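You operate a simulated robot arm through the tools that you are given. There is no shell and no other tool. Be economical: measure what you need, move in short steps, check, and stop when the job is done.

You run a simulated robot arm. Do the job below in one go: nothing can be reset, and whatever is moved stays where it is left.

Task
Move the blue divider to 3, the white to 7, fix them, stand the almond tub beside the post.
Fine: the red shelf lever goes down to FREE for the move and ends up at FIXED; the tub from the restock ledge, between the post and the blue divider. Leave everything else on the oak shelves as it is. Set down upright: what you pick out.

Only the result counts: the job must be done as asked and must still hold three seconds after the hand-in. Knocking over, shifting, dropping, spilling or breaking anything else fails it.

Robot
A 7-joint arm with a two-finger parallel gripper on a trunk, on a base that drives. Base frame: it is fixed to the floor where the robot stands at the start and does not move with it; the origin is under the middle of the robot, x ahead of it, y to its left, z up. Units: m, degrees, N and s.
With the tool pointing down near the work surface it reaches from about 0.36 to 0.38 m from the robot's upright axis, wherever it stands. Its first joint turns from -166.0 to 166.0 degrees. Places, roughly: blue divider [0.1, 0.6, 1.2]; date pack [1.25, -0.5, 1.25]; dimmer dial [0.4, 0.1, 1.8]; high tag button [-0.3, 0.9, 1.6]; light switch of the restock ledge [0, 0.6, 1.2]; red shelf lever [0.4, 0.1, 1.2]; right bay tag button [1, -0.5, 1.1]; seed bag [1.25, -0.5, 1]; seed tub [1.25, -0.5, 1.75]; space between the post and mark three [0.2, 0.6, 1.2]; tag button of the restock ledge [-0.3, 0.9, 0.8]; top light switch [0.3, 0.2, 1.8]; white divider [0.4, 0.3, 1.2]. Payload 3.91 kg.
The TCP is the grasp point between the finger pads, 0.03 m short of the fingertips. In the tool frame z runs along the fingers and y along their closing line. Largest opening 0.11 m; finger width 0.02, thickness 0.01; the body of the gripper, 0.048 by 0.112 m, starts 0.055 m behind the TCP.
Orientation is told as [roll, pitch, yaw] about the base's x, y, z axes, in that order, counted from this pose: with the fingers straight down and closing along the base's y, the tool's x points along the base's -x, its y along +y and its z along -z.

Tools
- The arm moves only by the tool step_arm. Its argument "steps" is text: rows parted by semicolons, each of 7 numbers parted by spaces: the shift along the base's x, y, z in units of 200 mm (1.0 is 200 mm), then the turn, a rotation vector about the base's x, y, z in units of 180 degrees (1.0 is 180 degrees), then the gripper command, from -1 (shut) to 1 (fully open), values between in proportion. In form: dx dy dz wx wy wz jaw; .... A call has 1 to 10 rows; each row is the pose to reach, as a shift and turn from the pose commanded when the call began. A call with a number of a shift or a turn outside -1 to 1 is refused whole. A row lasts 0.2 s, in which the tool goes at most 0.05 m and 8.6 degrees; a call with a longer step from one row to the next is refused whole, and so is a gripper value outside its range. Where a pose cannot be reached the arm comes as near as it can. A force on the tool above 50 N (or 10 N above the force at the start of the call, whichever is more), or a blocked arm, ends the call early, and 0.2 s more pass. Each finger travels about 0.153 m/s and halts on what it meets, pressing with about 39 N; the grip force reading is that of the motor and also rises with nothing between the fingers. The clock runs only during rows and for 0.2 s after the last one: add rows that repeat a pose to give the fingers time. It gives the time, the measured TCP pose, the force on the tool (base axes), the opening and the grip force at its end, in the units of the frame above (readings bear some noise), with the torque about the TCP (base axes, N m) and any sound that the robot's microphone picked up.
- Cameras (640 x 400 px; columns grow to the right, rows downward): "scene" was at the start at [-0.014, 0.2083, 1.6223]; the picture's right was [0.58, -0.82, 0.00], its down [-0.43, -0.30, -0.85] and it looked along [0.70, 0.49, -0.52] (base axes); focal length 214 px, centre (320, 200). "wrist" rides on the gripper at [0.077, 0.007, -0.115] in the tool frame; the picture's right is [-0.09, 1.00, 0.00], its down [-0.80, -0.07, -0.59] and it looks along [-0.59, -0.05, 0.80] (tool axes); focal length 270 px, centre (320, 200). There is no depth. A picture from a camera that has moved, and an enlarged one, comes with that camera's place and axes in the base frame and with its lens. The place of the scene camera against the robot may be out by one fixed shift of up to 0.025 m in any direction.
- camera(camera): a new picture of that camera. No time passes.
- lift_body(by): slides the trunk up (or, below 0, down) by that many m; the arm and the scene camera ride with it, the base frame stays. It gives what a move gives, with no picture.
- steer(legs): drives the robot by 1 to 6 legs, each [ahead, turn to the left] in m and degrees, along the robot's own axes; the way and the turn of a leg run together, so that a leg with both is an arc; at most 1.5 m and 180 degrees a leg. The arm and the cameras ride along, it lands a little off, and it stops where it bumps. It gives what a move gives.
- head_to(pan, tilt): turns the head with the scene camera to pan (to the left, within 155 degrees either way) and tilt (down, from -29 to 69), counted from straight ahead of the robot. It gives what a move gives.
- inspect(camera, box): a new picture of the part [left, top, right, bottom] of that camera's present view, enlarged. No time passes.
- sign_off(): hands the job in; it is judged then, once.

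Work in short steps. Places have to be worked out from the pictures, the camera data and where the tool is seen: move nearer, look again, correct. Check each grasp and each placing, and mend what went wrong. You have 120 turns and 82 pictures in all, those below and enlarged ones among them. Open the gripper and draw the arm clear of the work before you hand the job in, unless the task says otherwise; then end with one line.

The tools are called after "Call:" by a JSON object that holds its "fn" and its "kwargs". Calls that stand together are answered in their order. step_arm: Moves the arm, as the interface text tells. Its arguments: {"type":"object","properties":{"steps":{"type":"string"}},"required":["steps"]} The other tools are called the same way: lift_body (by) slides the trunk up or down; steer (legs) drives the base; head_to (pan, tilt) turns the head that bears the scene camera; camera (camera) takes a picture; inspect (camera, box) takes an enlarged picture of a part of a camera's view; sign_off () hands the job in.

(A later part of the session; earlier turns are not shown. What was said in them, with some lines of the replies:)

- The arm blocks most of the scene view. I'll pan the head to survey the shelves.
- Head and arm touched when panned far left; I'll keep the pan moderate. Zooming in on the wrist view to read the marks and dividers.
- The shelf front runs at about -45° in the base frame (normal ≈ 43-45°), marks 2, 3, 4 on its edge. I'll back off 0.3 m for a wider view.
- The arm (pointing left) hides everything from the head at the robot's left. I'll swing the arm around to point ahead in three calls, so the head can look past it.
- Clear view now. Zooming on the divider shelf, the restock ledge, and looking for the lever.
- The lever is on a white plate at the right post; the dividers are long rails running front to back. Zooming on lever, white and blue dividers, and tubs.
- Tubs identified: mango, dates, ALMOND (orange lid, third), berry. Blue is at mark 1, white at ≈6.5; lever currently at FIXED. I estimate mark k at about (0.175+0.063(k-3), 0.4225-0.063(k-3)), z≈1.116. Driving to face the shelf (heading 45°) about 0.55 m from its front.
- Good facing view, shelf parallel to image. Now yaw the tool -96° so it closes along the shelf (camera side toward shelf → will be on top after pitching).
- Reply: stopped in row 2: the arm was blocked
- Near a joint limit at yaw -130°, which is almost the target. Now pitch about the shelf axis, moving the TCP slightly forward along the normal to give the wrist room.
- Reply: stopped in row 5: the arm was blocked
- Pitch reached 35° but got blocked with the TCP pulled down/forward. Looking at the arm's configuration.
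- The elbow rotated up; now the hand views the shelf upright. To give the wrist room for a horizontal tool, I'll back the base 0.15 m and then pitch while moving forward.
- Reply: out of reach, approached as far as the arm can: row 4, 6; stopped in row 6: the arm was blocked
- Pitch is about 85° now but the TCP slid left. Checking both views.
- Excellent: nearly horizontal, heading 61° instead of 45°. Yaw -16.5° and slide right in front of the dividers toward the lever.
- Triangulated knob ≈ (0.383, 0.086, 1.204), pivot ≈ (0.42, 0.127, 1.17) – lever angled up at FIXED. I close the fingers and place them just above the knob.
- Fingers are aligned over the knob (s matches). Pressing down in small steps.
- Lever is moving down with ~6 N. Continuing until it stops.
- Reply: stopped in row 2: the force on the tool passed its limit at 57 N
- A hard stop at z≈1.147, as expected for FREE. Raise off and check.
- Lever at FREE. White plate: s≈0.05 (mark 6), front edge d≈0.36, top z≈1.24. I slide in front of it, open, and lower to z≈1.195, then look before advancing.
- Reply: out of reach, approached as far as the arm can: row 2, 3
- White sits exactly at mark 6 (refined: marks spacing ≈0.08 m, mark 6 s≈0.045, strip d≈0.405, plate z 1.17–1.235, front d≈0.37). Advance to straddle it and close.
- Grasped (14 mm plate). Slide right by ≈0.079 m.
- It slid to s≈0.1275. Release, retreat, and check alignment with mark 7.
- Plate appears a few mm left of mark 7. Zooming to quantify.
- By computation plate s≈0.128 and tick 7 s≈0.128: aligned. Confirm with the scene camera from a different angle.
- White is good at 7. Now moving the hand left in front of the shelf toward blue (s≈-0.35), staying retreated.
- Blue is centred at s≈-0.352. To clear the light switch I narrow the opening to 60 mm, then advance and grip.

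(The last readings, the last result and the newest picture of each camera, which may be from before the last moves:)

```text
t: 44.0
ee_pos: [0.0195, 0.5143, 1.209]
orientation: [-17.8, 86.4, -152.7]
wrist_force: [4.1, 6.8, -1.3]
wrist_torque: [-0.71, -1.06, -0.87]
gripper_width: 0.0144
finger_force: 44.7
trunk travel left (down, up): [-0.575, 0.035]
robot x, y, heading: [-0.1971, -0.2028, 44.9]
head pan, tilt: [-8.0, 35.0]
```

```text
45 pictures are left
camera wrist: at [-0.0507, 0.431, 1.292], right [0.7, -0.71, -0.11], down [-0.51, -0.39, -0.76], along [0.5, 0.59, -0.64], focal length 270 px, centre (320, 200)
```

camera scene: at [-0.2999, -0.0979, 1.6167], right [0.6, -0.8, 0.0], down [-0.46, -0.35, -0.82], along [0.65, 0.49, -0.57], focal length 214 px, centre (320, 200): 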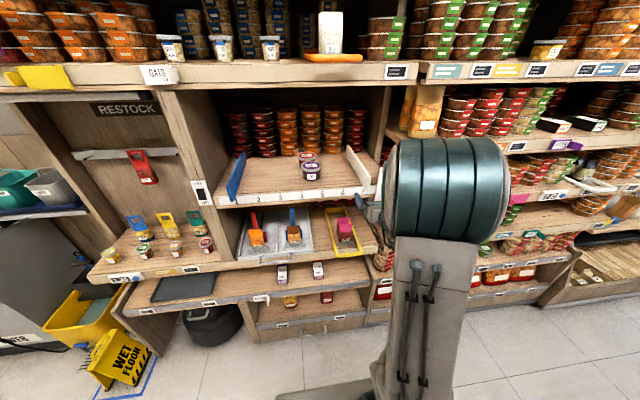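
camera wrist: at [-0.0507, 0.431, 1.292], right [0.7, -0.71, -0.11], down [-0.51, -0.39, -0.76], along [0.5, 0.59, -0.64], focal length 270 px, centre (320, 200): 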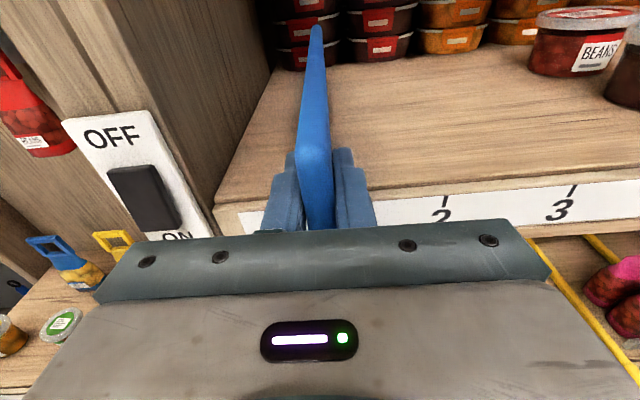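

Grasped at s≈-0.350. Slide right by two marks (≈0.158 m).

Call:
{"fn": "step_arm", "kwargs": {"steps": "0.08 -0.08 0 0 0 0 -1; 0.16 -0.16 0 0 0 0 -1; 0.24 -0.24 0 0 0 0 -1; 0.32 -0.32 0 0 0 0 -1; 0.4 -0.4 0 0 0 0 -1; 0.48 -0.48 0 0 0 0 -1; 0.559 -0.559 0 0 0 0 -1; 0.559 -0.559 0 0 0 0 -1"}}

Call:
{"fn": "step_arm", "kwargs": {"steps": "0 0 0 0 0 0 0.1; 0 0 0 0 0 0 0.1; -0.12 -0.12 0 0 0 0 0.1; -0.24 -0.24 0 0 0 0 0.1; -0.36 -0.36 0 0 0 0 0.1"}}

Call:
{"fn": "camera", "kwargs": {"camera": "wrist"}}

Call:
{"fn": "inspect", "kwargs": {"camera": "wrist", "box": [230, 90, 410, 202]}}

```text
t: 45.8
ee_pos: [0.1324, 0.4027, 1.2102]
orientation: [-20.6, 86.6, -155.4]
wrist_force: [-9.3, -9.4, -7.7]
wrist_torque: [-1.3, -0.03, -0.89]
gripper_width: 0.0143
finger_force: 44.6
trunk travel left (down, up): [-0.575, 0.035]
robot x, y, heading: [-0.1995, -0.2043, 44.9]
head pan, tilt: [-8.0, 35.0]
```

```text
t: 47.0
ee_pos: [0.0591, 0.3328, 1.2118]
orientation: [-20.5, 86.5, -155.1]
wrist_force: [-0.3, -0.2, -0.7]
wrist_torque: [-0.02, 0.01, -0.01]
gripper_width: 0.0608
finger_force: 0.1
trunk travel left (down, up): [-0.575, 0.035]
robot x, y, heading: [-0.1978, -0.2024, 45.0]
head pan, tilt: [-8.0, 35.0]
```

```text
44 pictures are left
camera wrist: at [-0.0117, 0.2474, 1.2937], right [0.7, -0.7, -0.11], down [-0.51, -0.39, -0.76], along [0.5, 0.59, -0.64], focal length 270 px, centre (320, 200)
```

wrist: 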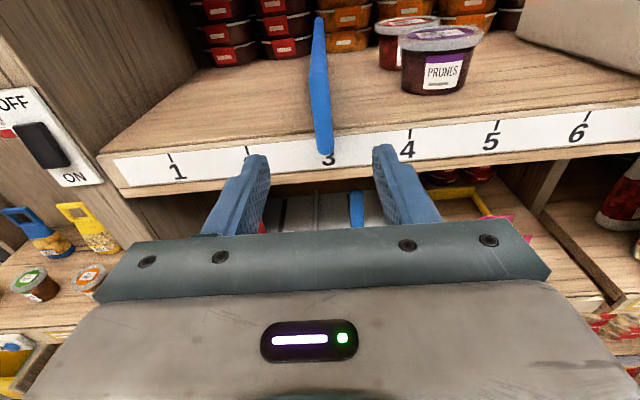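

```text
3.56 times, centred on (320, 146) of wrist
camera zoom: at [-0.0117, 0.2474, 1.2937], right [0.7, -0.7, -0.11], down [-0.51, -0.39, -0.76], along [0.5, 0.59, -0.64], focal length 961 px, centre (320, 392)
```

zoom: 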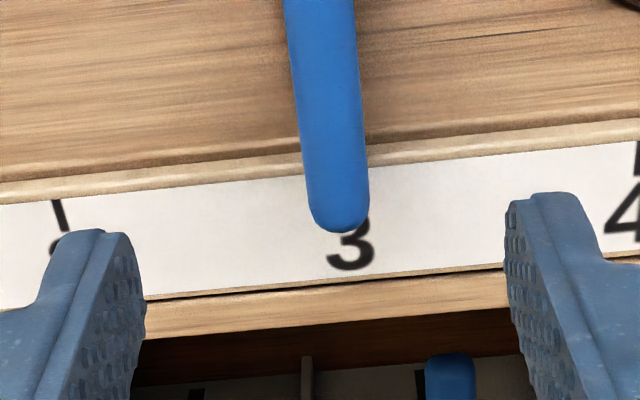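

Blue centred on mark 3 (midway between ticks 2 and 4). Now back to the lever: go low in front of it (closed fingers) to push it up to FIXED.

Call:
{"fn": "step_arm", "kwargs": {"steps": "0.102 -0.182 0 0 0 0 -1; 0.204 -0.364 0 0 0 0 -1; 0.307 -0.547 0 0 0 0 -1; 0.409 -0.729 0 0 0 0 -1; 0.511 -0.911 0 0 0 0 -1"}}

Call:
{"fn": "step_arm", "kwargs": {"steps": "0.142 -0.142 0 0 0 0 -1; 0.284 -0.284 0 0 0 0 -1; 0.427 -0.427 0 0 0 0 -1; 0.569 -0.569 0 0 0 0 -1; 0.711 -0.711 0 0 0 0 -1; 0.711 -0.711 -0.2 0 0 0 -1; 0.711 -0.711 -0.4 0 0 0 -1; 0.711 -0.711 -0.61 0 0 0 -1"}}

Call:
{"fn": "camera", "kwargs": {"camera": "wrist"}}

```text
t: 48.2
ee_pos: [0.1806, 0.1645, 1.2216]
orientation: [-20.6, 86.5, -155.4]
wrist_force: [0.6, -0.9, -0.1]
wrist_torque: [0.01, 0.03, 0.01]
gripper_width: 0.0001
finger_force: 37.4
out of reach, approached as far as the arm can: row 4, 5
trunk travel left (down, up): [-0.575, 0.035]
robot x, y, heading: [-0.1981, -0.2065, 45.2]
head pan, tilt: [-8.0, 35.0]
```

```text
t: 50.0
ee_pos: [0.3209, 0.023, 1.0982]
orientation: [-20.9, 86.5, -155.7]
wrist_force: [-0.3, 0.1, 0.0]
wrist_torque: [-0.01, 0.01, 0.02]
gripper_width: 0.0001
finger_force: 37.6
trunk travel left (down, up): [-0.575, 0.035]
robot x, y, heading: [-0.2016, -0.2009, 45.2]
head pan, tilt: [-8.0, 35.0]
```

```text
42 pictures are left
camera wrist: at [0.2515, -0.0604, 1.1806], right [0.7, -0.7, -0.11], down [-0.51, -0.39, -0.76], along [0.49, 0.59, -0.64], focal length 270 px, centre (320, 200)
```

wrist: 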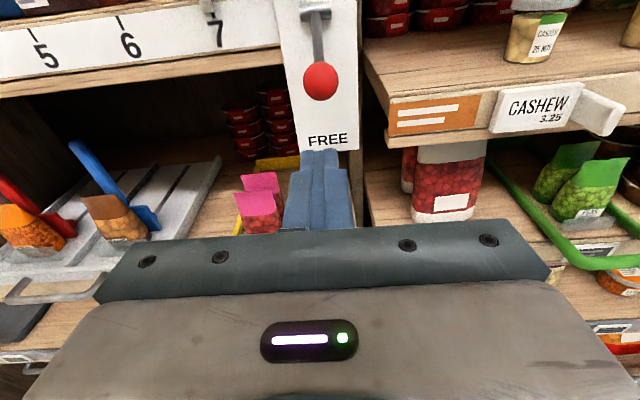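

Knob at FREE is above and ahead of the fingers (z≈1.123). Lower 12 mm, advance under it, then lift.

Call:
{"fn": "step_arm", "kwargs": {"steps": "0 0 -0.07 0 0 0 -1; 0.13 0.13 -0.07 0 0 0 -1; 0.262 0.262 -0.07 0 0 0 -1; 0.262 0.262 0.05 0 0 0 -1; 0.262 0.262 0.15 0 0 0 -1; 0.262 0.262 0.25 0 0 0 -1; 0.262 0.262 0.35 0 0 0 -1; 0.262 0.262 0.42 0 0 0 -1"}}

Call:
{"fn": "camera", "kwargs": {"camera": "wrist"}}

```text
t: 51.8
ee_pos: [0.3742, 0.0758, 1.174]
orientation: [-19.0, 85.5, -153.8]
wrist_force: [-8.1, -4.7, -31.4]
wrist_torque: [-0.27, 0.37, 0.1]
gripper_width: 0.0
finger_force: 38.3
trunk travel left (down, up): [-0.575, 0.035]
robot x, y, heading: [-0.1979, -0.2017, 45.2]
head pan, tilt: [-8.0, 35.0]
```

```text
41 pictures are left
camera wrist: at [0.3052, -0.0078, 1.2587], right [0.7, -0.71, -0.11], down [-0.52, -0.4, -0.75], along [0.49, 0.59, -0.65], focal length 270 px, centre (320, 200)
```

wrist: 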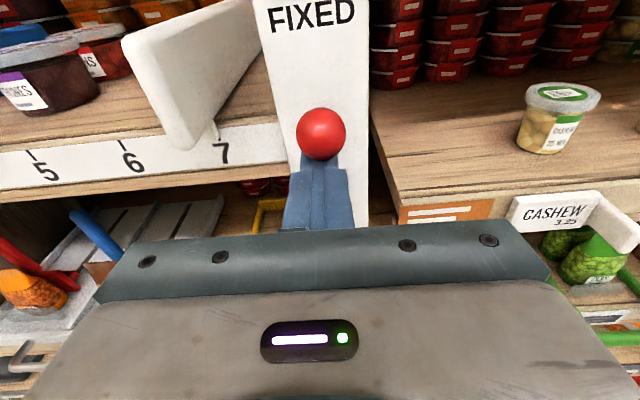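

Force 31 N, nearly at the upper stop. Push a little more to be sure it latches.

Call:
{"fn": "step_arm", "kwargs": {"steps": "0 0 0.04 0 0 0 -1; 0 0 0.08 0 0 0 -1; 0 0 0.12 0 0 0 -1"}}

Call:
{"fn": "step_arm", "kwargs": {"steps": "0 0 -0.1 0 0 0 -1; -0.2 -0.2 -0.15 0 0 0 -1; -0.4 -0.4 -0.15 0 0 0 -1"}}

Call:
{"fn": "camera", "kwargs": {"camera": "wrist"}}

```text
t: 52.2
ee_pos: [0.3742, 0.0759, 1.1746]
orientation: [-18.2, 84.8, -153.1]
wrist_force: [0.0, 0.4, -11.8]
wrist_torque: [-0.11, 0.16, -0.18]
gripper_width: 0.0
finger_force: 37.4
trunk travel left (down, up): [-0.575, 0.035]
robot x, y, heading: [-0.2018, -0.2018, 45.1]
head pan, tilt: [-8.0, 35.0]
stopped in row 1: the force on the tool passed its limit at 55 N (the readings are from after the stop); the commanded pose is now the measured one
```

```text
refused: row 2 steps farther than a row can; nothing moved
```

```text
40 pictures are left
camera wrist: at [0.3046, -0.0078, 1.26], right [0.7, -0.71, -0.12], down [-0.53, -0.4, -0.74], along [0.48, 0.58, -0.66], focal length 270 px, centre (320, 200)
```

wrist: 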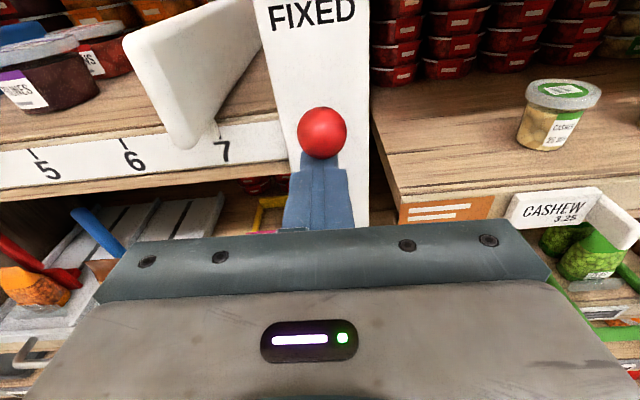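

Upper stop hit (55 N): lever is at FIXED. Back the fingers down slightly and out.

Call:
{"fn": "step_arm", "kwargs": {"steps": "0 0 -0.1 0 0 0 -1; -0.16 -0.16 -0.1 0 0 0 -1; -0.32 -0.32 -0.1 0 0 0 -1; -0.4 -0.4 0.1 0 0 0 -1; -0.5 -0.3 0.25 0 0 0 -1"}}

Call:
{"fn": "camera", "kwargs": {"camera": "wrist"}}

Call:
{"fn": "head_to", "kwargs": {"pan": 20, "tilt": 40}}

Call:
{"fn": "camera", "kwargs": {"camera": "scene"}}

```text
t: 53.4
ee_pos: [0.2714, 0.0138, 1.2268]
orientation: [-18.3, 85.3, -153.1]
wrist_force: [-1.1, 0.3, 0.4]
wrist_torque: [-0.02, 0.02, -0.01]
gripper_width: 0.0
finger_force: 37.9
trunk travel left (down, up): [-0.575, 0.035]
robot x, y, heading: [-0.1973, -0.2011, 45.3]
head pan, tilt: [-8.0, 35.0]
```

```text
39 pictures are left
camera wrist: at [0.2018, -0.0695, 1.312], right [0.7, -0.71, -0.11], down [-0.53, -0.4, -0.75], along [0.48, 0.58, -0.65], focal length 270 px, centre (320, 200)
```

wrist: 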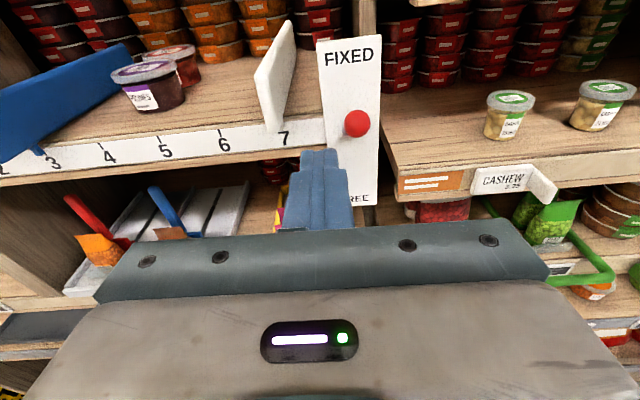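

```text
t: 54.3
ee_pos: [0.2715, 0.0137, 1.2254]
orientation: [-18.3, 85.2, -153.1]
wrist_force: [0.1, -0.3, 0.2]
wrist_torque: [-0.02, 0.01, 0.0]
gripper_width: 0.0001
finger_force: 38.4
trunk travel left (down, up): [-0.575, 0.035]
robot x, y, heading: [-0.1999, -0.2022, 45.3]
head pan, tilt: [20.0, 40.0]
```

```text
38 pictures are left
camera scene: at [-0.3343, -0.0738, 1.6092], right [0.91, -0.42, 0.0], down [-0.27, -0.58, -0.77], along [0.32, 0.69, -0.64], focal length 214 px, centre (320, 200)
```

scene: 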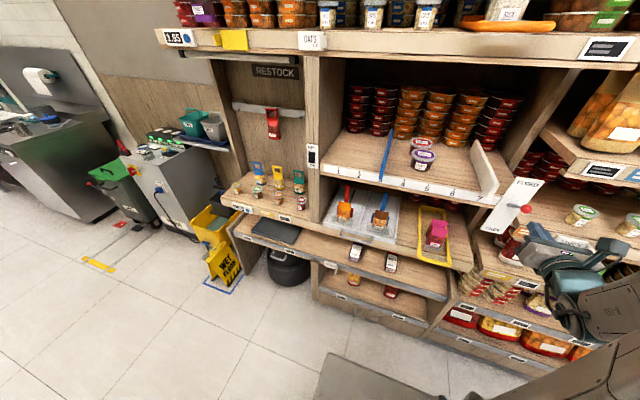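

Lever at FIXED, dividers at 3 and 7. Almond lid triangulates to ≈(-0.150, 0.861, 0.858) (s=-0.715, d=0.503), Ø≈0.074. I'll drive left along the shelf to a base spot serving both ledge and shelf gap.

Call:
{"fn": "steer", "kwargs": {"legs": [[0, 86], [0.503, 0], [0, -86]]}}

Call:
{"fn": "head_to", "kwargs": {"pan": 10, "tilt": 40}}

Call:
{"fn": "camera", "kwargs": {"camera": "scene"}}

```text
t: 64.5
ee_pos: [-0.0526, 0.3873, 1.2261]
orientation: [-18.4, 85.2, -152.8]
wrist_force: [-0.1, 0.6, 0.6]
wrist_torque: [0.02, -0.02, -0.02]
gripper_width: 0.0001
finger_force: 37.8
trunk travel left (down, up): [-0.575, 0.035]
robot x, y, heading: [-0.5239, 0.1692, 45.5]
head pan, tilt: [20.0, 40.0]
```

```text
t: 65.2
ee_pos: [-0.0525, 0.3883, 1.2265]
orientation: [-18.5, 85.1, -152.8]
wrist_force: [-1.2, 0.2, 0.2]
wrist_torque: [-0.03, -0.06, 0.04]
gripper_width: 0.0001
finger_force: 37.7
trunk travel left (down, up): [-0.575, 0.035]
robot x, y, heading: [-0.522, 0.1706, 45.7]
head pan, tilt: [10.0, 40.0]
```

```text
37 pictures are left
camera scene: at [-0.6456, 0.2879, 1.6091], right [0.83, -0.56, 0.0], down [-0.36, -0.53, -0.77], along [0.43, 0.63, -0.64], focal length 214 px, centre (320, 200)
```

scene: 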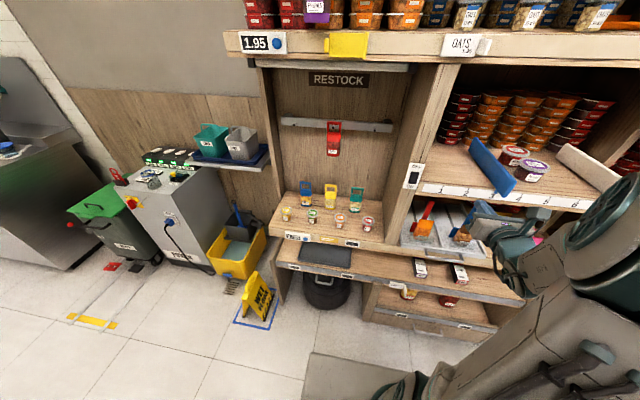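

Positioned. Zoom on the ledge for a second fix of the tub, and slide the hand left at present height (tip d≈0.33, clear of the post).

Call:
{"fn": "inspect", "kwargs": {"camera": "scene", "box": [260, 170, 420, 270]}}

Call:
{"fn": "step_arm", "kwargs": {"steps": "-0.106 0.177 0 0 0 0 -1; -0.212 0.354 0 0 0 0 -1; -0.318 0.53 0 0 0 0 -1; -0.424 0.707 0 0 0 0 -1; -0.53 0.884 0 0 0 0 -1"}}

Call:
{"fn": "step_arm", "kwargs": {"steps": "-0.141 0.141 0 0 0 0 -1; -0.283 0.283 0 0 0 0 -1; -0.424 0.424 0 0 0 0 -1; -0.566 0.566 0 0 0 0 -1; -0.707 0.707 0 0 0 0 0.6"}}

Call:
{"fn": "lift_body", "kwargs": {"by": -0.25}}

Call:
{"fn": "camera", "kwargs": {"camera": "wrist"}}

```text
4.00 times, centred on (340, 220) of scene
camera zoom: at [-0.6456, 0.2879, 1.6091], right [0.83, -0.56, 0.0], down [-0.36, -0.53, -0.77], along [0.43, 0.63, -0.64], focal length 858 px, centre (240, 120)
```

zoom: 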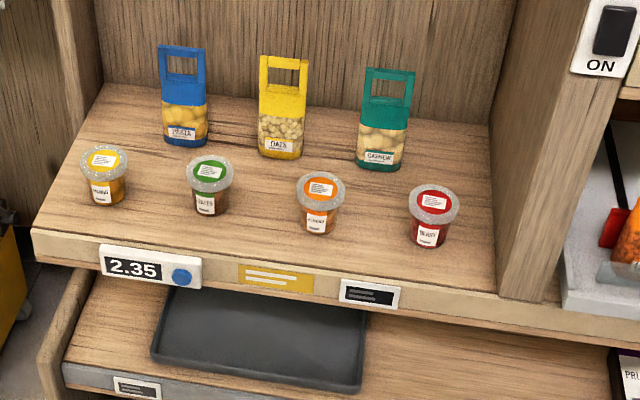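

```text
t: 66.5
ee_pos: [-0.1175, 0.4944, 1.2258]
orientation: [-18.3, 85.2, -152.8]
wrist_force: [-0.3, 0.6, 0.2]
wrist_torque: [-0.02, 0.01, 0.05]
gripper_width: 0.0
finger_force: 37.7
out of reach, approached as far as the arm can: row 4, 5
trunk travel left (down, up): [-0.575, 0.035]
robot x, y, heading: [-0.5263, 0.1683, 45.4]
head pan, tilt: [10.0, 40.0]
```

```text
t: 67.7
ee_pos: [-0.1159, 0.494, 1.2246]
orientation: [-18.4, 85.1, -152.7]
wrist_force: [0.4, 0.6, 0.0]
wrist_torque: [-0.02, -0.01, 0.0]
gripper_width: 0.0881
finger_force: 0.1
out of reach, approached as far as the arm can: row 1, 2, 3, 4, 5
trunk travel left (down, up): [-0.575, 0.035]
robot x, y, heading: [-0.521, 0.1666, 45.6]
head pan, tilt: [10.0, 40.0]
```

```text
t: 70.2
ee_pos: [-0.1165, 0.4935, 0.9751]
orientation: [-18.4, 85.3, -152.8]
wrist_force: [-0.1, -0.4, -0.1]
wrist_torque: [-0.01, -0.01, -0.01]
gripper_width: 0.0878
finger_force: 0.1
trunk travel left (down, up): [-0.325, 0.285]
robot x, y, heading: [-0.5245, 0.1641, 45.8]
head pan, tilt: [10.0, 40.0]
```

```text
35 pictures are left
camera wrist: at [-0.1849, 0.4103, 1.0602], right [0.7, -0.7, -0.11], down [-0.52, -0.41, -0.75], along [0.48, 0.59, -0.65], focal length 270 px, centre (320, 200)
```

wrist: 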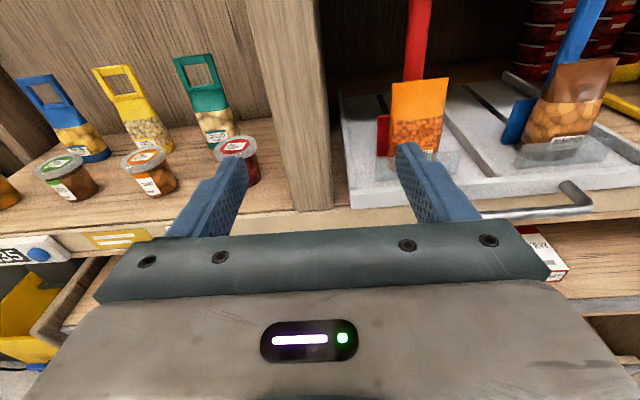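

The arm was at its inner reach limit. Advance ~4.5 cm first and then go left in front of the ledge; refined tub estimate (-0.143, 0.838, 0.878).

Call:
{"fn": "step_arm", "kwargs": {"steps": "0.16 0.16 0 0 0 0 0.6; 0.02 0.3 0 0 0 0 0.6; -0.12 0.44 0 0 0 0 0.6; -0.26 0.58 0 0 0 0 0.6; -0.4 0.72 0 0 0 0 0.6; -0.54 0.86 0 0 0 0 0.6; -0.66 0.98 0 0 0 0 0.6"}}

Call:
{"fn": "camera", "kwargs": {"camera": "wrist"}}

```text
t: 71.8
ee_pos: [-0.25, 0.6929, 0.9753]
orientation: [-19.2, 85.2, -153.8]
wrist_force: [0.8, 0.9, -0.6]
wrist_torque: [0.01, 0.02, 0.05]
gripper_width: 0.0878
finger_force: 0.2
out of reach, approached as far as the arm can: row 2, 3
trunk travel left (down, up): [-0.325, 0.285]
robot x, y, heading: [-0.521, 0.1681, 45.4]
head pan, tilt: [10.0, 40.0]
```

```text
34 pictures are left
camera wrist: at [-0.318, 0.6083, 1.0597], right [0.7, -0.7, -0.12], down [-0.53, -0.4, -0.75], along [0.48, 0.59, -0.65], focal length 270 px, centre (320, 200)
```

wrist: 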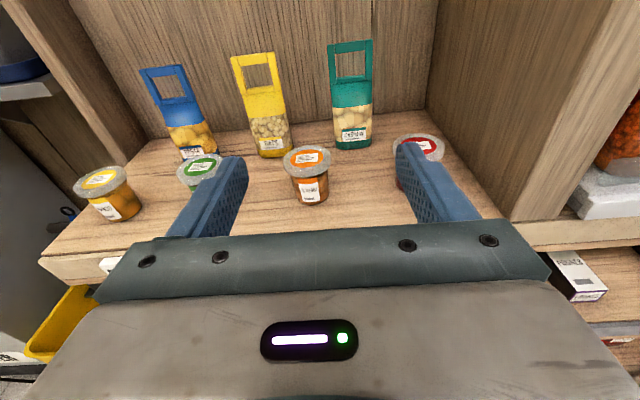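

Almond: s≈-0.692, d≈0.503, lid top z≈0.878, ledge ≈0.82, Ø≈0.065. Lower trunk 0.113, align laterally, advance partway and check.

Call:
{"fn": "lift_body", "kwargs": {"by": -0.113}}

Call:
{"fn": "step_arm", "kwargs": {"steps": "-0.088 0.088 0 0 0 0 0.6; 0.05 0.226 0 0 0 0 0.6; 0.192 0.368 0 0 0 0 0.6"}}

Call:
{"fn": "camera", "kwargs": {"camera": "wrist"}}

```text
t: 73.3
ee_pos: [-0.2521, 0.692, 0.8624]
orientation: [-18.3, 85.2, -152.7]
wrist_force: [1.1, 0.2, -0.7]
wrist_torque: [0.0, 0.05, -0.03]
gripper_width: 0.0881
finger_force: 0.1
trunk travel left (down, up): [-0.212, 0.398]
robot x, y, heading: [-0.5197, 0.1673, 45.6]
head pan, tilt: [10.0, 40.0]
```

```text
t: 74.1
ee_pos: [-0.2123, 0.7647, 0.8598]
orientation: [-18.7, 85.2, -153.0]
wrist_force: [0.5, -0.3, 0.5]
wrist_torque: [-0.02, 0.01, 0.0]
gripper_width: 0.088
finger_force: 0.0
trunk travel left (down, up): [-0.212, 0.398]
robot x, y, heading: [-0.518, 0.1709, 45.8]
head pan, tilt: [10.0, 40.0]
```

```text
33 pictures are left
camera wrist: at [-0.281, 0.6807, 0.9454], right [0.7, -0.7, -0.11], down [-0.52, -0.4, -0.75], along [0.48, 0.59, -0.65], focal length 270 px, centre (320, 200)
```

wrist: 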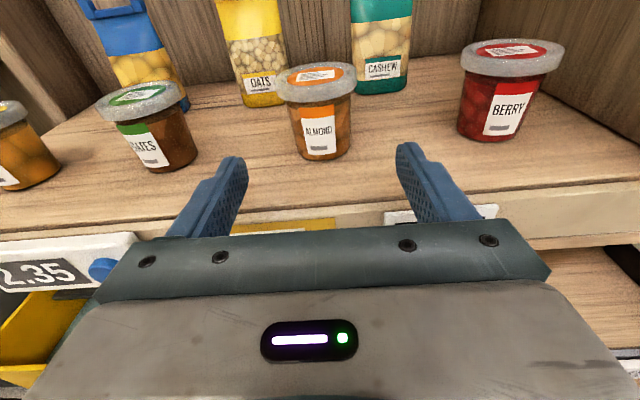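

Laterally aligned (s matches within 1 mm). Advance 0.112 m and close on the tub.

Call:
{"fn": "step_arm", "kwargs": {"steps": "0.1 0.1 0 0 0 0 0.6; 0.2 0.2 0 0 0 0 0.6; 0.3 0.3 0 0 0 0 0.6; 0.396 0.396 0 0 0 0 0.6; 0.396 0.396 0 0 0 0 -1; 0.396 0.396 0 0 0 0 -1; 0.396 0.396 0 0 0 0 -1"}}

Call:
{"fn": "camera", "kwargs": {"camera": "wrist"}}

```text
t: 74.9
ee_pos: [-0.159, 0.8209, 0.8599]
orientation: [-17.1, 85.0, -151.6]
wrist_force: [-19.2, -16.1, 6.3]
wrist_torque: [-0.84, 0.78, -0.47]
gripper_width: 0.0879
finger_force: 0.0
trunk travel left (down, up): [-0.212, 0.398]
robot x, y, heading: [-0.5223, 0.1672, 45.7]
head pan, tilt: [10.0, 40.0]
stopped in row 4: the force on the tool passed its limit at 96 N (the readings are from after the stop); the commanded pose is now the measured one
```

```text
32 pictures are left
camera wrist: at [-0.2276, 0.7367, 0.946], right [0.7, -0.7, -0.11], down [-0.53, -0.41, -0.75], along [0.48, 0.58, -0.66], focal length 270 px, centre (320, 200)
```

wrist: 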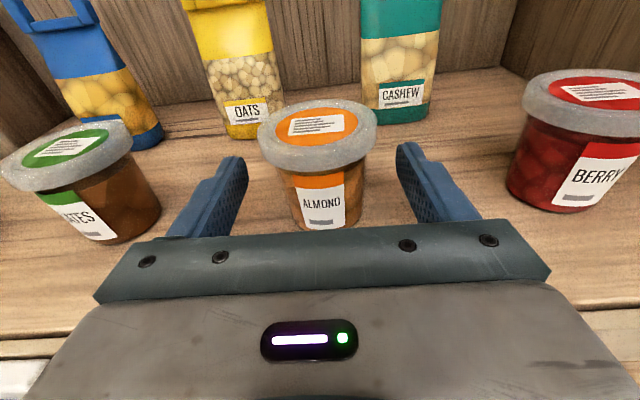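

Blocked at d≈0.468: the torque shows a contact ~4.6 cm below the axis, i.e. the wrist body against the ledge edge; tub untouched. Back off and pitch the tool down 25° so the wrist clears the ledge.

Call:
{"fn": "step_arm", "kwargs": {"steps": "-0.13 -0.13 0 0 0 0 0.6; -0.25 -0.25 0.03 0 0 0 0.6; -0.25 -0.25 0.04 -0.0327 0.0327 0 0.6; -0.25 -0.25 0.05 -0.0655 0.0655 0 0.6; -0.25 -0.25 0.06 -0.0982 0.0982 0 0.6"}}

Call:
{"fn": "camera", "kwargs": {"camera": "wrist"}}

```text
t: 76.1
ee_pos: [-0.2061, 0.7714, 0.8708]
orientation: [-2.7, 60.1, -137.7]
wrist_force: [-1.0, 1.5, -0.3]
wrist_torque: [0.01, 0.0, -0.06]
gripper_width: 0.0881
finger_force: 0.0
trunk travel left (down, up): [-0.212, 0.398]
robot x, y, heading: [-0.5224, 0.1665, 45.4]
head pan, tilt: [10.0, 40.0]
```

```text
31 pictures are left
camera wrist: at [-0.2414, 0.7214, 0.9934], right [0.67, -0.74, -0.1], down [-0.71, -0.59, -0.4], along [0.23, 0.34, -0.91], focal length 270 px, centre (320, 200)
```

wrist: 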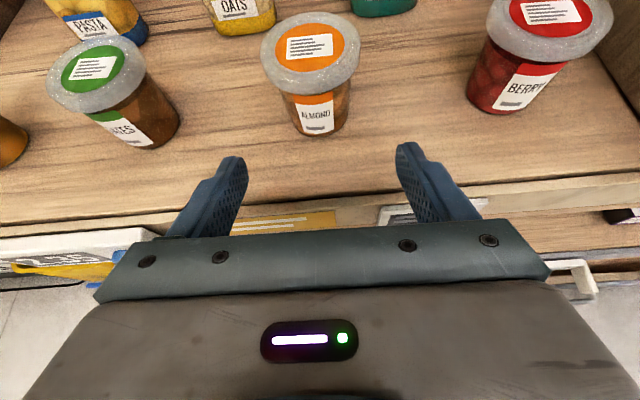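

Pitched 30° down, tub centred at d≈0.495. Advance ~0.095 m and close.

Call:
{"fn": "step_arm", "kwargs": {"steps": "0.11 0.11 -0.01 0 0 0 0.6; 0.22 0.22 -0.02 0 0 0 0.6; 0.336 0.336 -0.025 0 0 0 0.6; 0.336 0.336 -0.025 0 0 0 -1; 0.336 0.336 -0.025 0 0 0 -1; 0.336 0.336 -0.025 0 0 0 -1"}}

Call:
{"fn": "camera", "kwargs": {"camera": "wrist"}}

```text
t: 77.5
ee_pos: [-0.1407, 0.8394, 0.8675]
orientation: [-3.0, 60.0, -137.8]
wrist_force: [0.5, 0.0, 0.1]
wrist_torque: [0.03, -0.05, -0.04]
gripper_width: 0.0567
finger_force: 39.3
trunk travel left (down, up): [-0.212, 0.398]
robot x, y, heading: [-0.5225, 0.165, 45.8]
head pan, tilt: [10.0, 40.0]
```

```text
30 pictures are left
camera wrist: at [-0.1754, 0.7891, 0.989], right [0.67, -0.74, -0.1], down [-0.71, -0.59, -0.4], along [0.23, 0.34, -0.91], focal length 270 px, centre (320, 200)
```

wrist: 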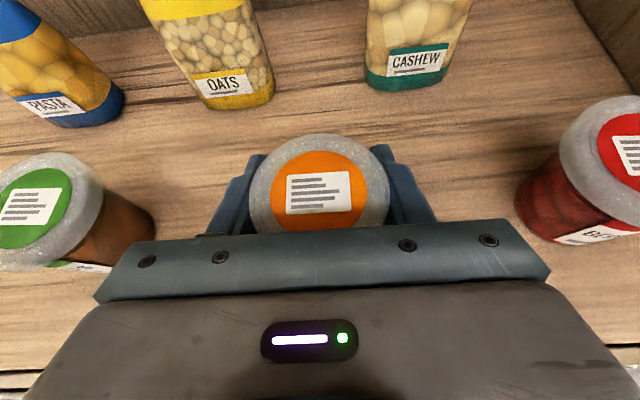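

Gripped at 57 mm. Lift with the trunk and verify.

Call:
{"fn": "lift_body", "kwargs": {"by": 0.06}}

Call:
{"fn": "camera", "kwargs": {"camera": "wrist"}}

```text
t: 78.5
ee_pos: [-0.1404, 0.8388, 0.9266]
orientation: [-3.0, 60.1, -137.8]
wrist_force: [-0.1, 0.4, -1.4]
wrist_torque: [0.02, 0.0, -0.01]
gripper_width: 0.0588
finger_force: 38.9
trunk travel left (down, up): [-0.272, 0.338]
robot x, y, heading: [-0.5245, 0.1678, 45.7]
head pan, tilt: [10.0, 40.0]
```

```text
29 pictures are left
camera wrist: at [-0.1753, 0.7892, 1.0489], right [0.67, -0.74, -0.1], down [-0.71, -0.59, -0.4], along [0.23, 0.34, -0.91], focal length 270 px, centre (320, 200)
```

wrist: 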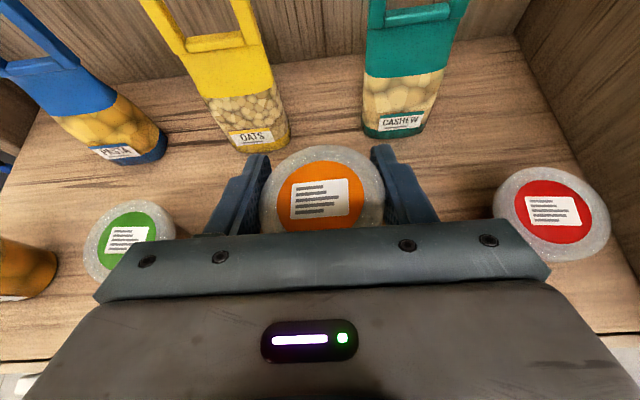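

Tub lifted and held (settled slightly under the lid). Drive back 0.15 m, then raise the trunk to above shelf height.

Call:
{"fn": "steer", "kwargs": {"legs": [[-0.15, 0]]}}

Call:
{"fn": "lift_body", "kwargs": {"by": 0.335}}

Call:
{"fn": "camera", "kwargs": {"camera": "wrist"}}

```text
t: 79.9
ee_pos: [-0.2446, 0.7306, 0.9263]
orientation: [-3.0, 60.0, -138.1]
wrist_force: [-0.3, 0.4, -1.1]
wrist_torque: [-0.02, -0.01, -0.02]
gripper_width: 0.0585
finger_force: 38.6
trunk travel left (down, up): [-0.272, 0.338]
robot x, y, heading: [-0.6303, 0.0566, 45.6]
head pan, tilt: [10.0, 40.0]
```

```text
t: 83.2
ee_pos: [-0.245, 0.7297, 1.2607]
orientation: [-3.0, 60.0, -137.9]
wrist_force: [-0.2, -0.7, -0.9]
wrist_torque: [0.01, 0.01, 0.0]
gripper_width: 0.0585
finger_force: 38.2
trunk travel left (down, up): [-0.607, 0.003]
robot x, y, heading: [-0.6274, 0.0573, 45.3]
head pan, tilt: [10.0, 40.0]
```

```text
28 pictures are left
camera wrist: at [-0.2801, 0.6801, 1.3839], right [0.67, -0.74, -0.1], down [-0.71, -0.58, -0.4], along [0.23, 0.34, -0.91], focal length 270 px, centre (320, 200)
```

wrist: 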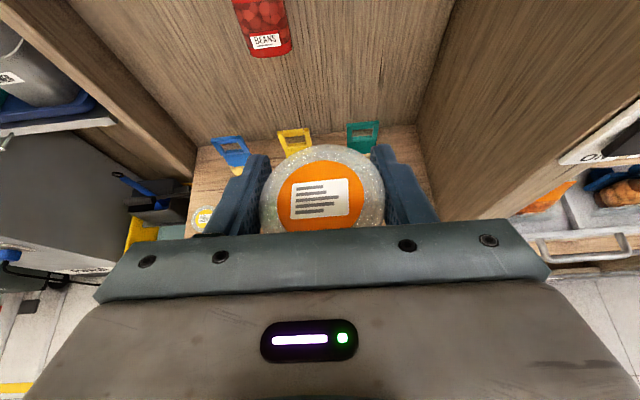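

Grip steady. Retract 5 cm, then slide right past the post to s≈-0.315 in two calls.

Call:
{"fn": "step_arm", "kwargs": {"steps": "-0.177 -0.177 0 0 0 0 -1; -0.045 -0.309 0 0 0 0 -1; 0.087 -0.441 0 0 0 0 -1; 0.22 -0.573 0 0 0 0 -1; 0.352 -0.706 0 0 0 0 -1; 0.484 -0.838 0 0 0 0 -1"}}

Call:
{"fn": "step_arm", "kwargs": {"steps": "0.132 -0.132 0 0 0 0 -1; 0.264 -0.264 0 0 0 0 -1; 0.397 -0.397 0 0 0 0 -1; 0.529 -0.529 0 0 0 0 -1; 0.661 -0.661 0 0 0 0 -1"}}

Call:
{"fn": "camera", "kwargs": {"camera": "wrist"}}

Call:
{"fn": "camera", "kwargs": {"camera": "scene"}}

```text
t: 84.6
ee_pos: [-0.1488, 0.5599, 1.2602]
orientation: [-3.0, 60.1, -138.1]
wrist_force: [-0.3, 0.4, -1.6]
wrist_torque: [0.01, -0.02, 0.02]
gripper_width: 0.0585
finger_force: 39.3
trunk travel left (down, up): [-0.607, 0.003]
robot x, y, heading: [-0.626, 0.0577, 45.8]
head pan, tilt: [10.0, 40.0]
```

```text
t: 85.8
ee_pos: [-0.0154, 0.4285, 1.2629]
orientation: [-3.0, 60.0, -138.0]
wrist_force: [-0.7, -0.5, -0.1]
wrist_torque: [-0.01, -0.02, -0.01]
gripper_width: 0.0581
finger_force: 39.6
trunk travel left (down, up): [-0.607, 0.003]
robot x, y, heading: [-0.6266, 0.056, 45.3]
head pan, tilt: [10.0, 40.0]
```

```text
27 pictures are left
camera wrist: at [-0.0519, 0.3778, 1.3843], right [0.67, -0.74, -0.1], down [-0.71, -0.58, -0.4], along [0.23, 0.34, -0.91], focal length 270 px, centre (320, 200)
```

wrist: 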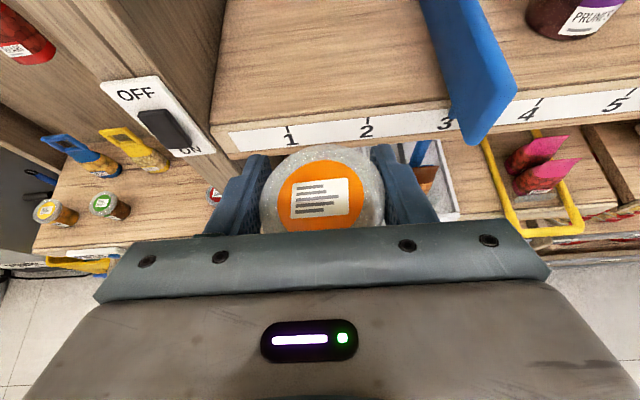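

```text
26 pictures are left
camera scene: at [-0.7508, 0.1791, 1.6412], right [0.82, -0.57, 0.0], down [-0.36, -0.53, -0.77], along [0.43, 0.63, -0.64], focal length 214 px, centre (320, 200)
```

scene: 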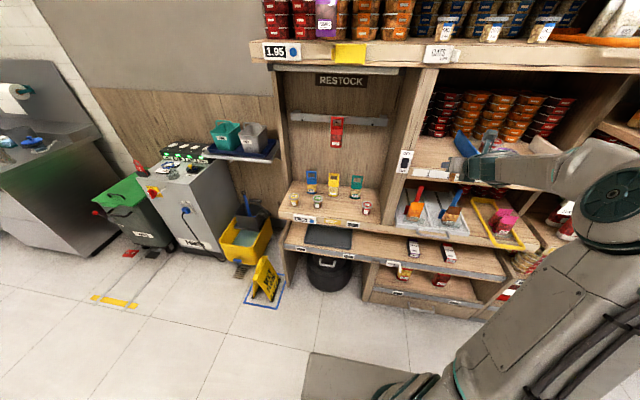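

Over the gap's front: s≈-0.314, tub bottom ≈1.21, shelf ≈1.17. Drive forward 0.15 m to insert it.

Call:
{"fn": "steer", "kwargs": {"legs": [[0.15, 0]]}}

Call:
{"fn": "camera", "kwargs": {"camera": "wrist"}}

```text
t: 87.1
ee_pos: [0.0864, 0.5382, 1.2618]
orientation: [-3.0, 60.1, -137.7]
wrist_force: [0.0, 0.1, -1.0]
wrist_torque: [-0.03, -0.03, -0.01]
gripper_width: 0.0584
finger_force: 39.0
trunk travel left (down, up): [-0.607, 0.003]
robot x, y, heading: [-0.5246, 0.1655, 46.0]
head pan, tilt: [10.0, 40.0]
```

```text
25 pictures are left
camera wrist: at [0.0515, 0.4886, 1.3841], right [0.67, -0.74, -0.1], down [-0.71, -0.59, -0.39], along [0.23, 0.34, -0.91], focal length 270 px, centre (320, 200)
```

wrist: 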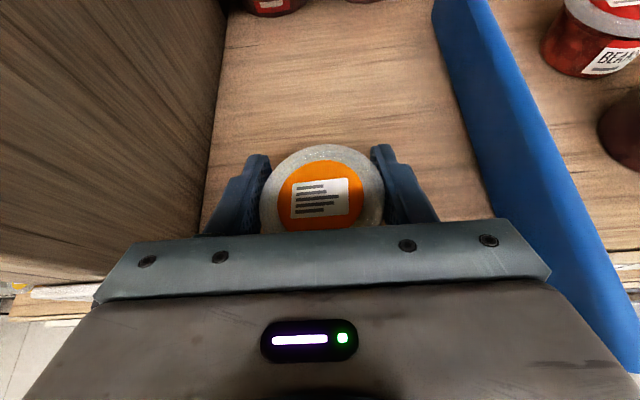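

Gap -0.438…-0.20; tub centred at -0.32. Advance 4 cm and lower toward the shelf gradually.

Call:
{"fn": "step_arm", "kwargs": {"steps": "0.07 0.07 0 0 0 0 -1; 0.141 0.141 0 0 0 0 -1; 0.141 0.141 -0.06 0 0 0 -1; 0.141 0.141 -0.12 0 0 0 -1; 0.141 0.141 -0.17 0 0 0 -1; 0.141 0.141 -0.17 0 0 0 -1"}}

Call:
{"fn": "camera", "kwargs": {"camera": "wrist"}}

Call:
{"fn": "head_to", "kwargs": {"pan": -5, "tilt": 25}}

Call:
{"fn": "camera", "kwargs": {"camera": "scene"}}

```text
t: 88.5
ee_pos: [0.1136, 0.5656, 1.2288]
orientation: [-2.8, 60.1, -137.8]
wrist_force: [0.9, 1.4, 6.9]
wrist_torque: [0.07, 0.0, 0.01]
gripper_width: 0.0582
finger_force: 39.1
trunk travel left (down, up): [-0.607, 0.003]
robot x, y, heading: [-0.523, 0.167, 45.6]
head pan, tilt: [10.0, 40.0]
```

```text
24 pictures are left
camera wrist: at [0.0788, 0.5157, 1.3512], right [0.67, -0.74, -0.1], down [-0.71, -0.59, -0.4], along [0.23, 0.34, -0.91], focal length 270 px, centre (320, 200)
```

wrist: 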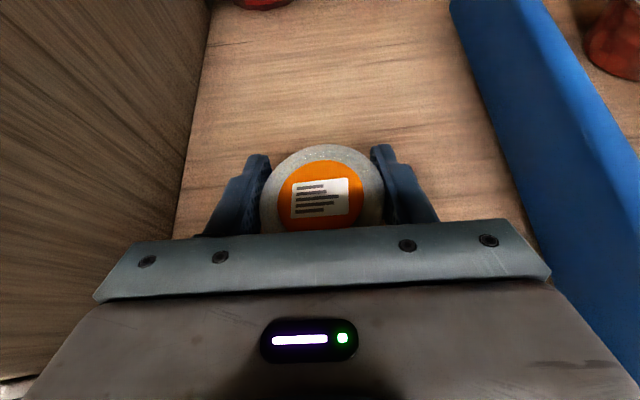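

```text
t: 89.3
ee_pos: [0.1139, 0.5665, 1.2291]
orientation: [-2.8, 60.2, -137.8]
wrist_force: [2.8, 0.7, 10.0]
wrist_torque: [0.05, 0.04, -0.03]
gripper_width: 0.0584
finger_force: 39.3
trunk travel left (down, up): [-0.607, 0.003]
robot x, y, heading: [-0.5239, 0.1671, 45.9]
head pan, tilt: [-5.0, 25.0]
```

```text
23 pictures are left
camera scene: at [-0.626, 0.2754, 1.6645], right [0.65, -0.76, 0.0], down [-0.32, -0.28, -0.91], along [0.69, 0.59, -0.42], focal length 214 px, centre (320, 200)
```

scene: 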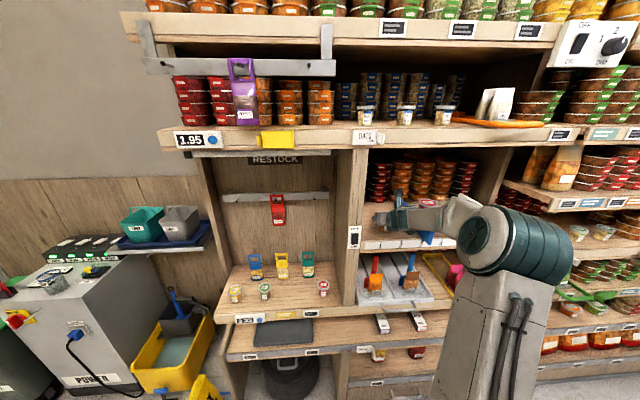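

Vertical force rose to ~+8-10 N with little torque: the tub is resting on the shelf. Zoom to confirm before release.

Call:
{"fn": "inspect", "kwargs": {"camera": "scene", "box": [330, 160, 490, 260]}}

```text
4.00 times, centred on (410, 210) of scene
camera zoom: at [-0.626, 0.2754, 1.6645], right [0.65, -0.76, 0.0], down [-0.32, -0.28, -0.91], along [0.69, 0.59, -0.42], focal length 858 px, centre (-40, 160)
```

zoom: 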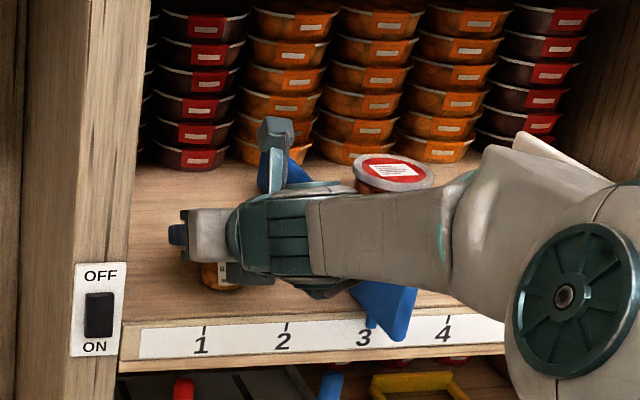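

Tub stands on the shelf. Open to ~85 mm, then look before withdrawing.

Call:
{"fn": "step_arm", "kwargs": {"steps": "0 0 0 0 0 0 -0.2; 0 0 0 0 0 0 0.2; 0 0 0 0 0 0 0.5; 0 0 0 0 0 0 0.5"}}

Call:
{"fn": "camera", "kwargs": {"camera": "wrist"}}

```text
t: 90.3
ee_pos: [0.1138, 0.5666, 1.2271]
orientation: [-2.9, 60.0, -137.8]
wrist_force: [1.2, -0.2, -0.6]
wrist_torque: [0.02, 0.02, -0.01]
gripper_width: 0.0824
finger_force: 0.0
trunk travel left (down, up): [-0.607, 0.003]
robot x, y, heading: [-0.5258, 0.1675, 46.1]
head pan, tilt: [-5.0, 25.0]
```

```text
21 pictures are left
camera wrist: at [0.0789, 0.5163, 1.35], right [0.67, -0.74, -0.1], down [-0.71, -0.59, -0.4], along [0.23, 0.34, -0.91], focal length 270 px, centre (320, 200)
```

wrist: 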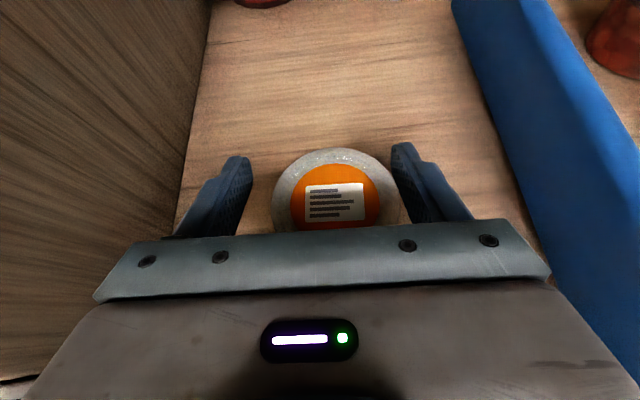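

Tub is free but closer to the right finger; open fully, then withdraw straight back.

Call:
{"fn": "step_arm", "kwargs": {"steps": "0 0 0 0 0 0 0.9; 0 0 0 0 0 0 0.9; -0.1 -0.1 0.02 0 0 0 0.9; -0.25 -0.25 0.04 0 0 0 0.9; -0.4 -0.4 0.06 0 0 0 0.9"}}

Call:
{"fn": "camera", "kwargs": {"camera": "wrist"}}

```text
t: 91.5
ee_pos: [0.0309, 0.4846, 1.2436]
orientation: [-2.9, 60.0, -137.7]
wrist_force: [0.1, 1.1, -0.5]
wrist_torque: [-0.02, 0.01, -0.01]
gripper_width: 0.1045
finger_force: 0.1
trunk travel left (down, up): [-0.607, 0.003]
robot x, y, heading: [-0.5219, 0.1652, 45.8]
head pan, tilt: [-5.0, 25.0]
```

```text
20 pictures are left
camera wrist: at [-0.0046, 0.4345, 1.3657], right [0.67, -0.74, -0.1], down [-0.71, -0.59, -0.4], along [0.23, 0.34, -0.91], focal length 270 px, centre (320, 200)
```

wrist: 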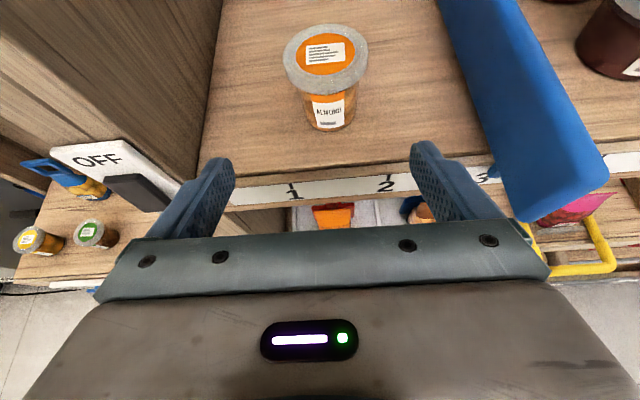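

Tub stands upright in the gap. Back the robot off 0.25 m and verify everything.

Call:
{"fn": "steer", "kwargs": {"legs": [[-0.25, 0]]}}

Call:
{"fn": "camera", "kwargs": {"camera": "scene"}}

Call:
{"fn": "inspect", "kwargs": {"camera": "scene", "box": [300, 140, 480, 252]}}

Call:
{"fn": "camera", "kwargs": {"camera": "wrist"}}

```text
t: 93.3
ee_pos: [-0.1427, 0.306, 1.2423]
orientation: [-2.9, 60.2, -137.9]
wrist_force: [-0.7, -0.2, 0.4]
wrist_torque: [-0.01, 0.02, 0.01]
gripper_width: 0.1047
finger_force: 0.0
trunk travel left (down, up): [-0.607, 0.003]
robot x, y, heading: [-0.6961, -0.0117, 45.7]
head pan, tilt: [-5.0, 25.0]
```

```text
19 pictures are left
camera scene: at [-0.7992, 0.0979, 1.6645], right [0.65, -0.76, 0.0], down [-0.32, -0.27, -0.91], along [0.69, 0.59, -0.42], focal length 214 px, centre (320, 200)
```

scene: 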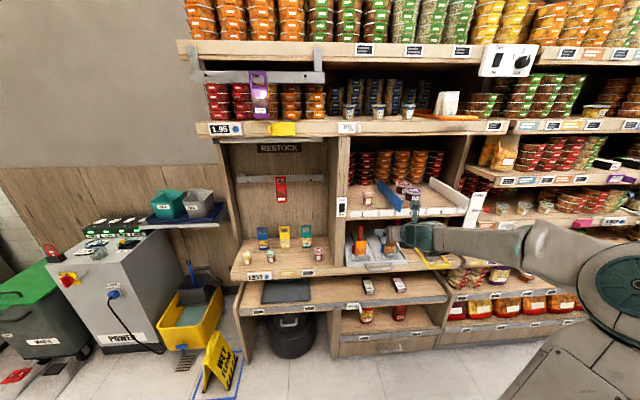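

```text
3.56 times, centred on (390, 196) of scene
camera zoom: at [-0.7992, 0.0979, 1.6645], right [0.65, -0.76, 0.0], down [-0.32, -0.27, -0.91], along [0.69, 0.59, -0.42], focal length 763 px, centre (71, 214)
```

zoom: 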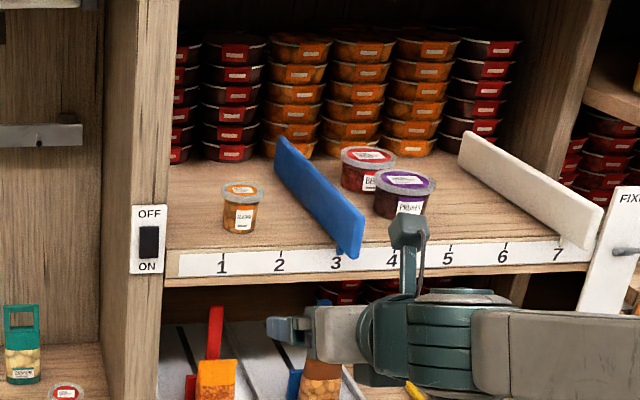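

```text
17 pictures are left
camera wrist: at [-0.1769, 0.2565, 1.3655], right [0.67, -0.74, -0.1], down [-0.71, -0.59, -0.4], along [0.23, 0.34, -0.91], focal length 270 px, centre (320, 200)
```

wrist: 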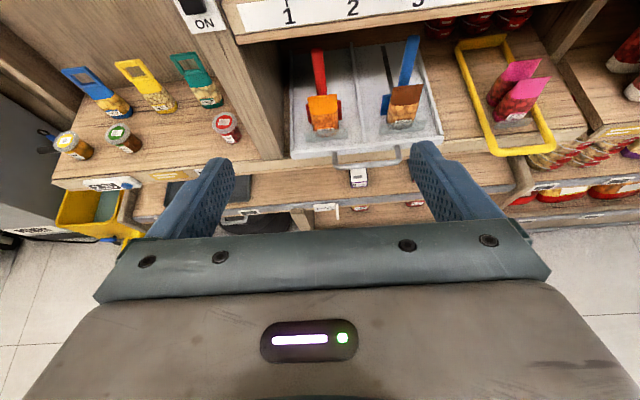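

Tub, dividers and neighbours look right. One last check of the lever.

Call:
{"fn": "inspect", "kwargs": {"camera": "scene", "box": [420, 170, 520, 232]}}

```text
6.40 times, centred on (470, 201) of scene
camera zoom: at [-0.7992, 0.0979, 1.6645], right [0.65, -0.76, 0.0], down [-0.32, -0.27, -0.91], along [0.69, 0.59, -0.42], focal length 1373 px, centre (-640, 194)
```

zoom: 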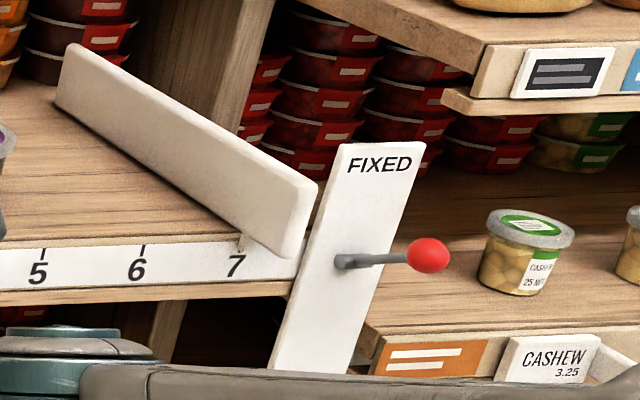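

The lever is up at FIXED, and the white divider's foot sits right at the 7 tick. Handing in.

Call:
{"fn": "sign_off", "kwargs": {}}

```text
The job is handed in.
```

The job is handed in: the blue divider is at 3, the white at 7, the lever is back at FIXED, and the almond tub stands upright between the post and the blue divider. On the way, the gripper body bumped the front of the restock ledge once, and I saw nothing moved by it.
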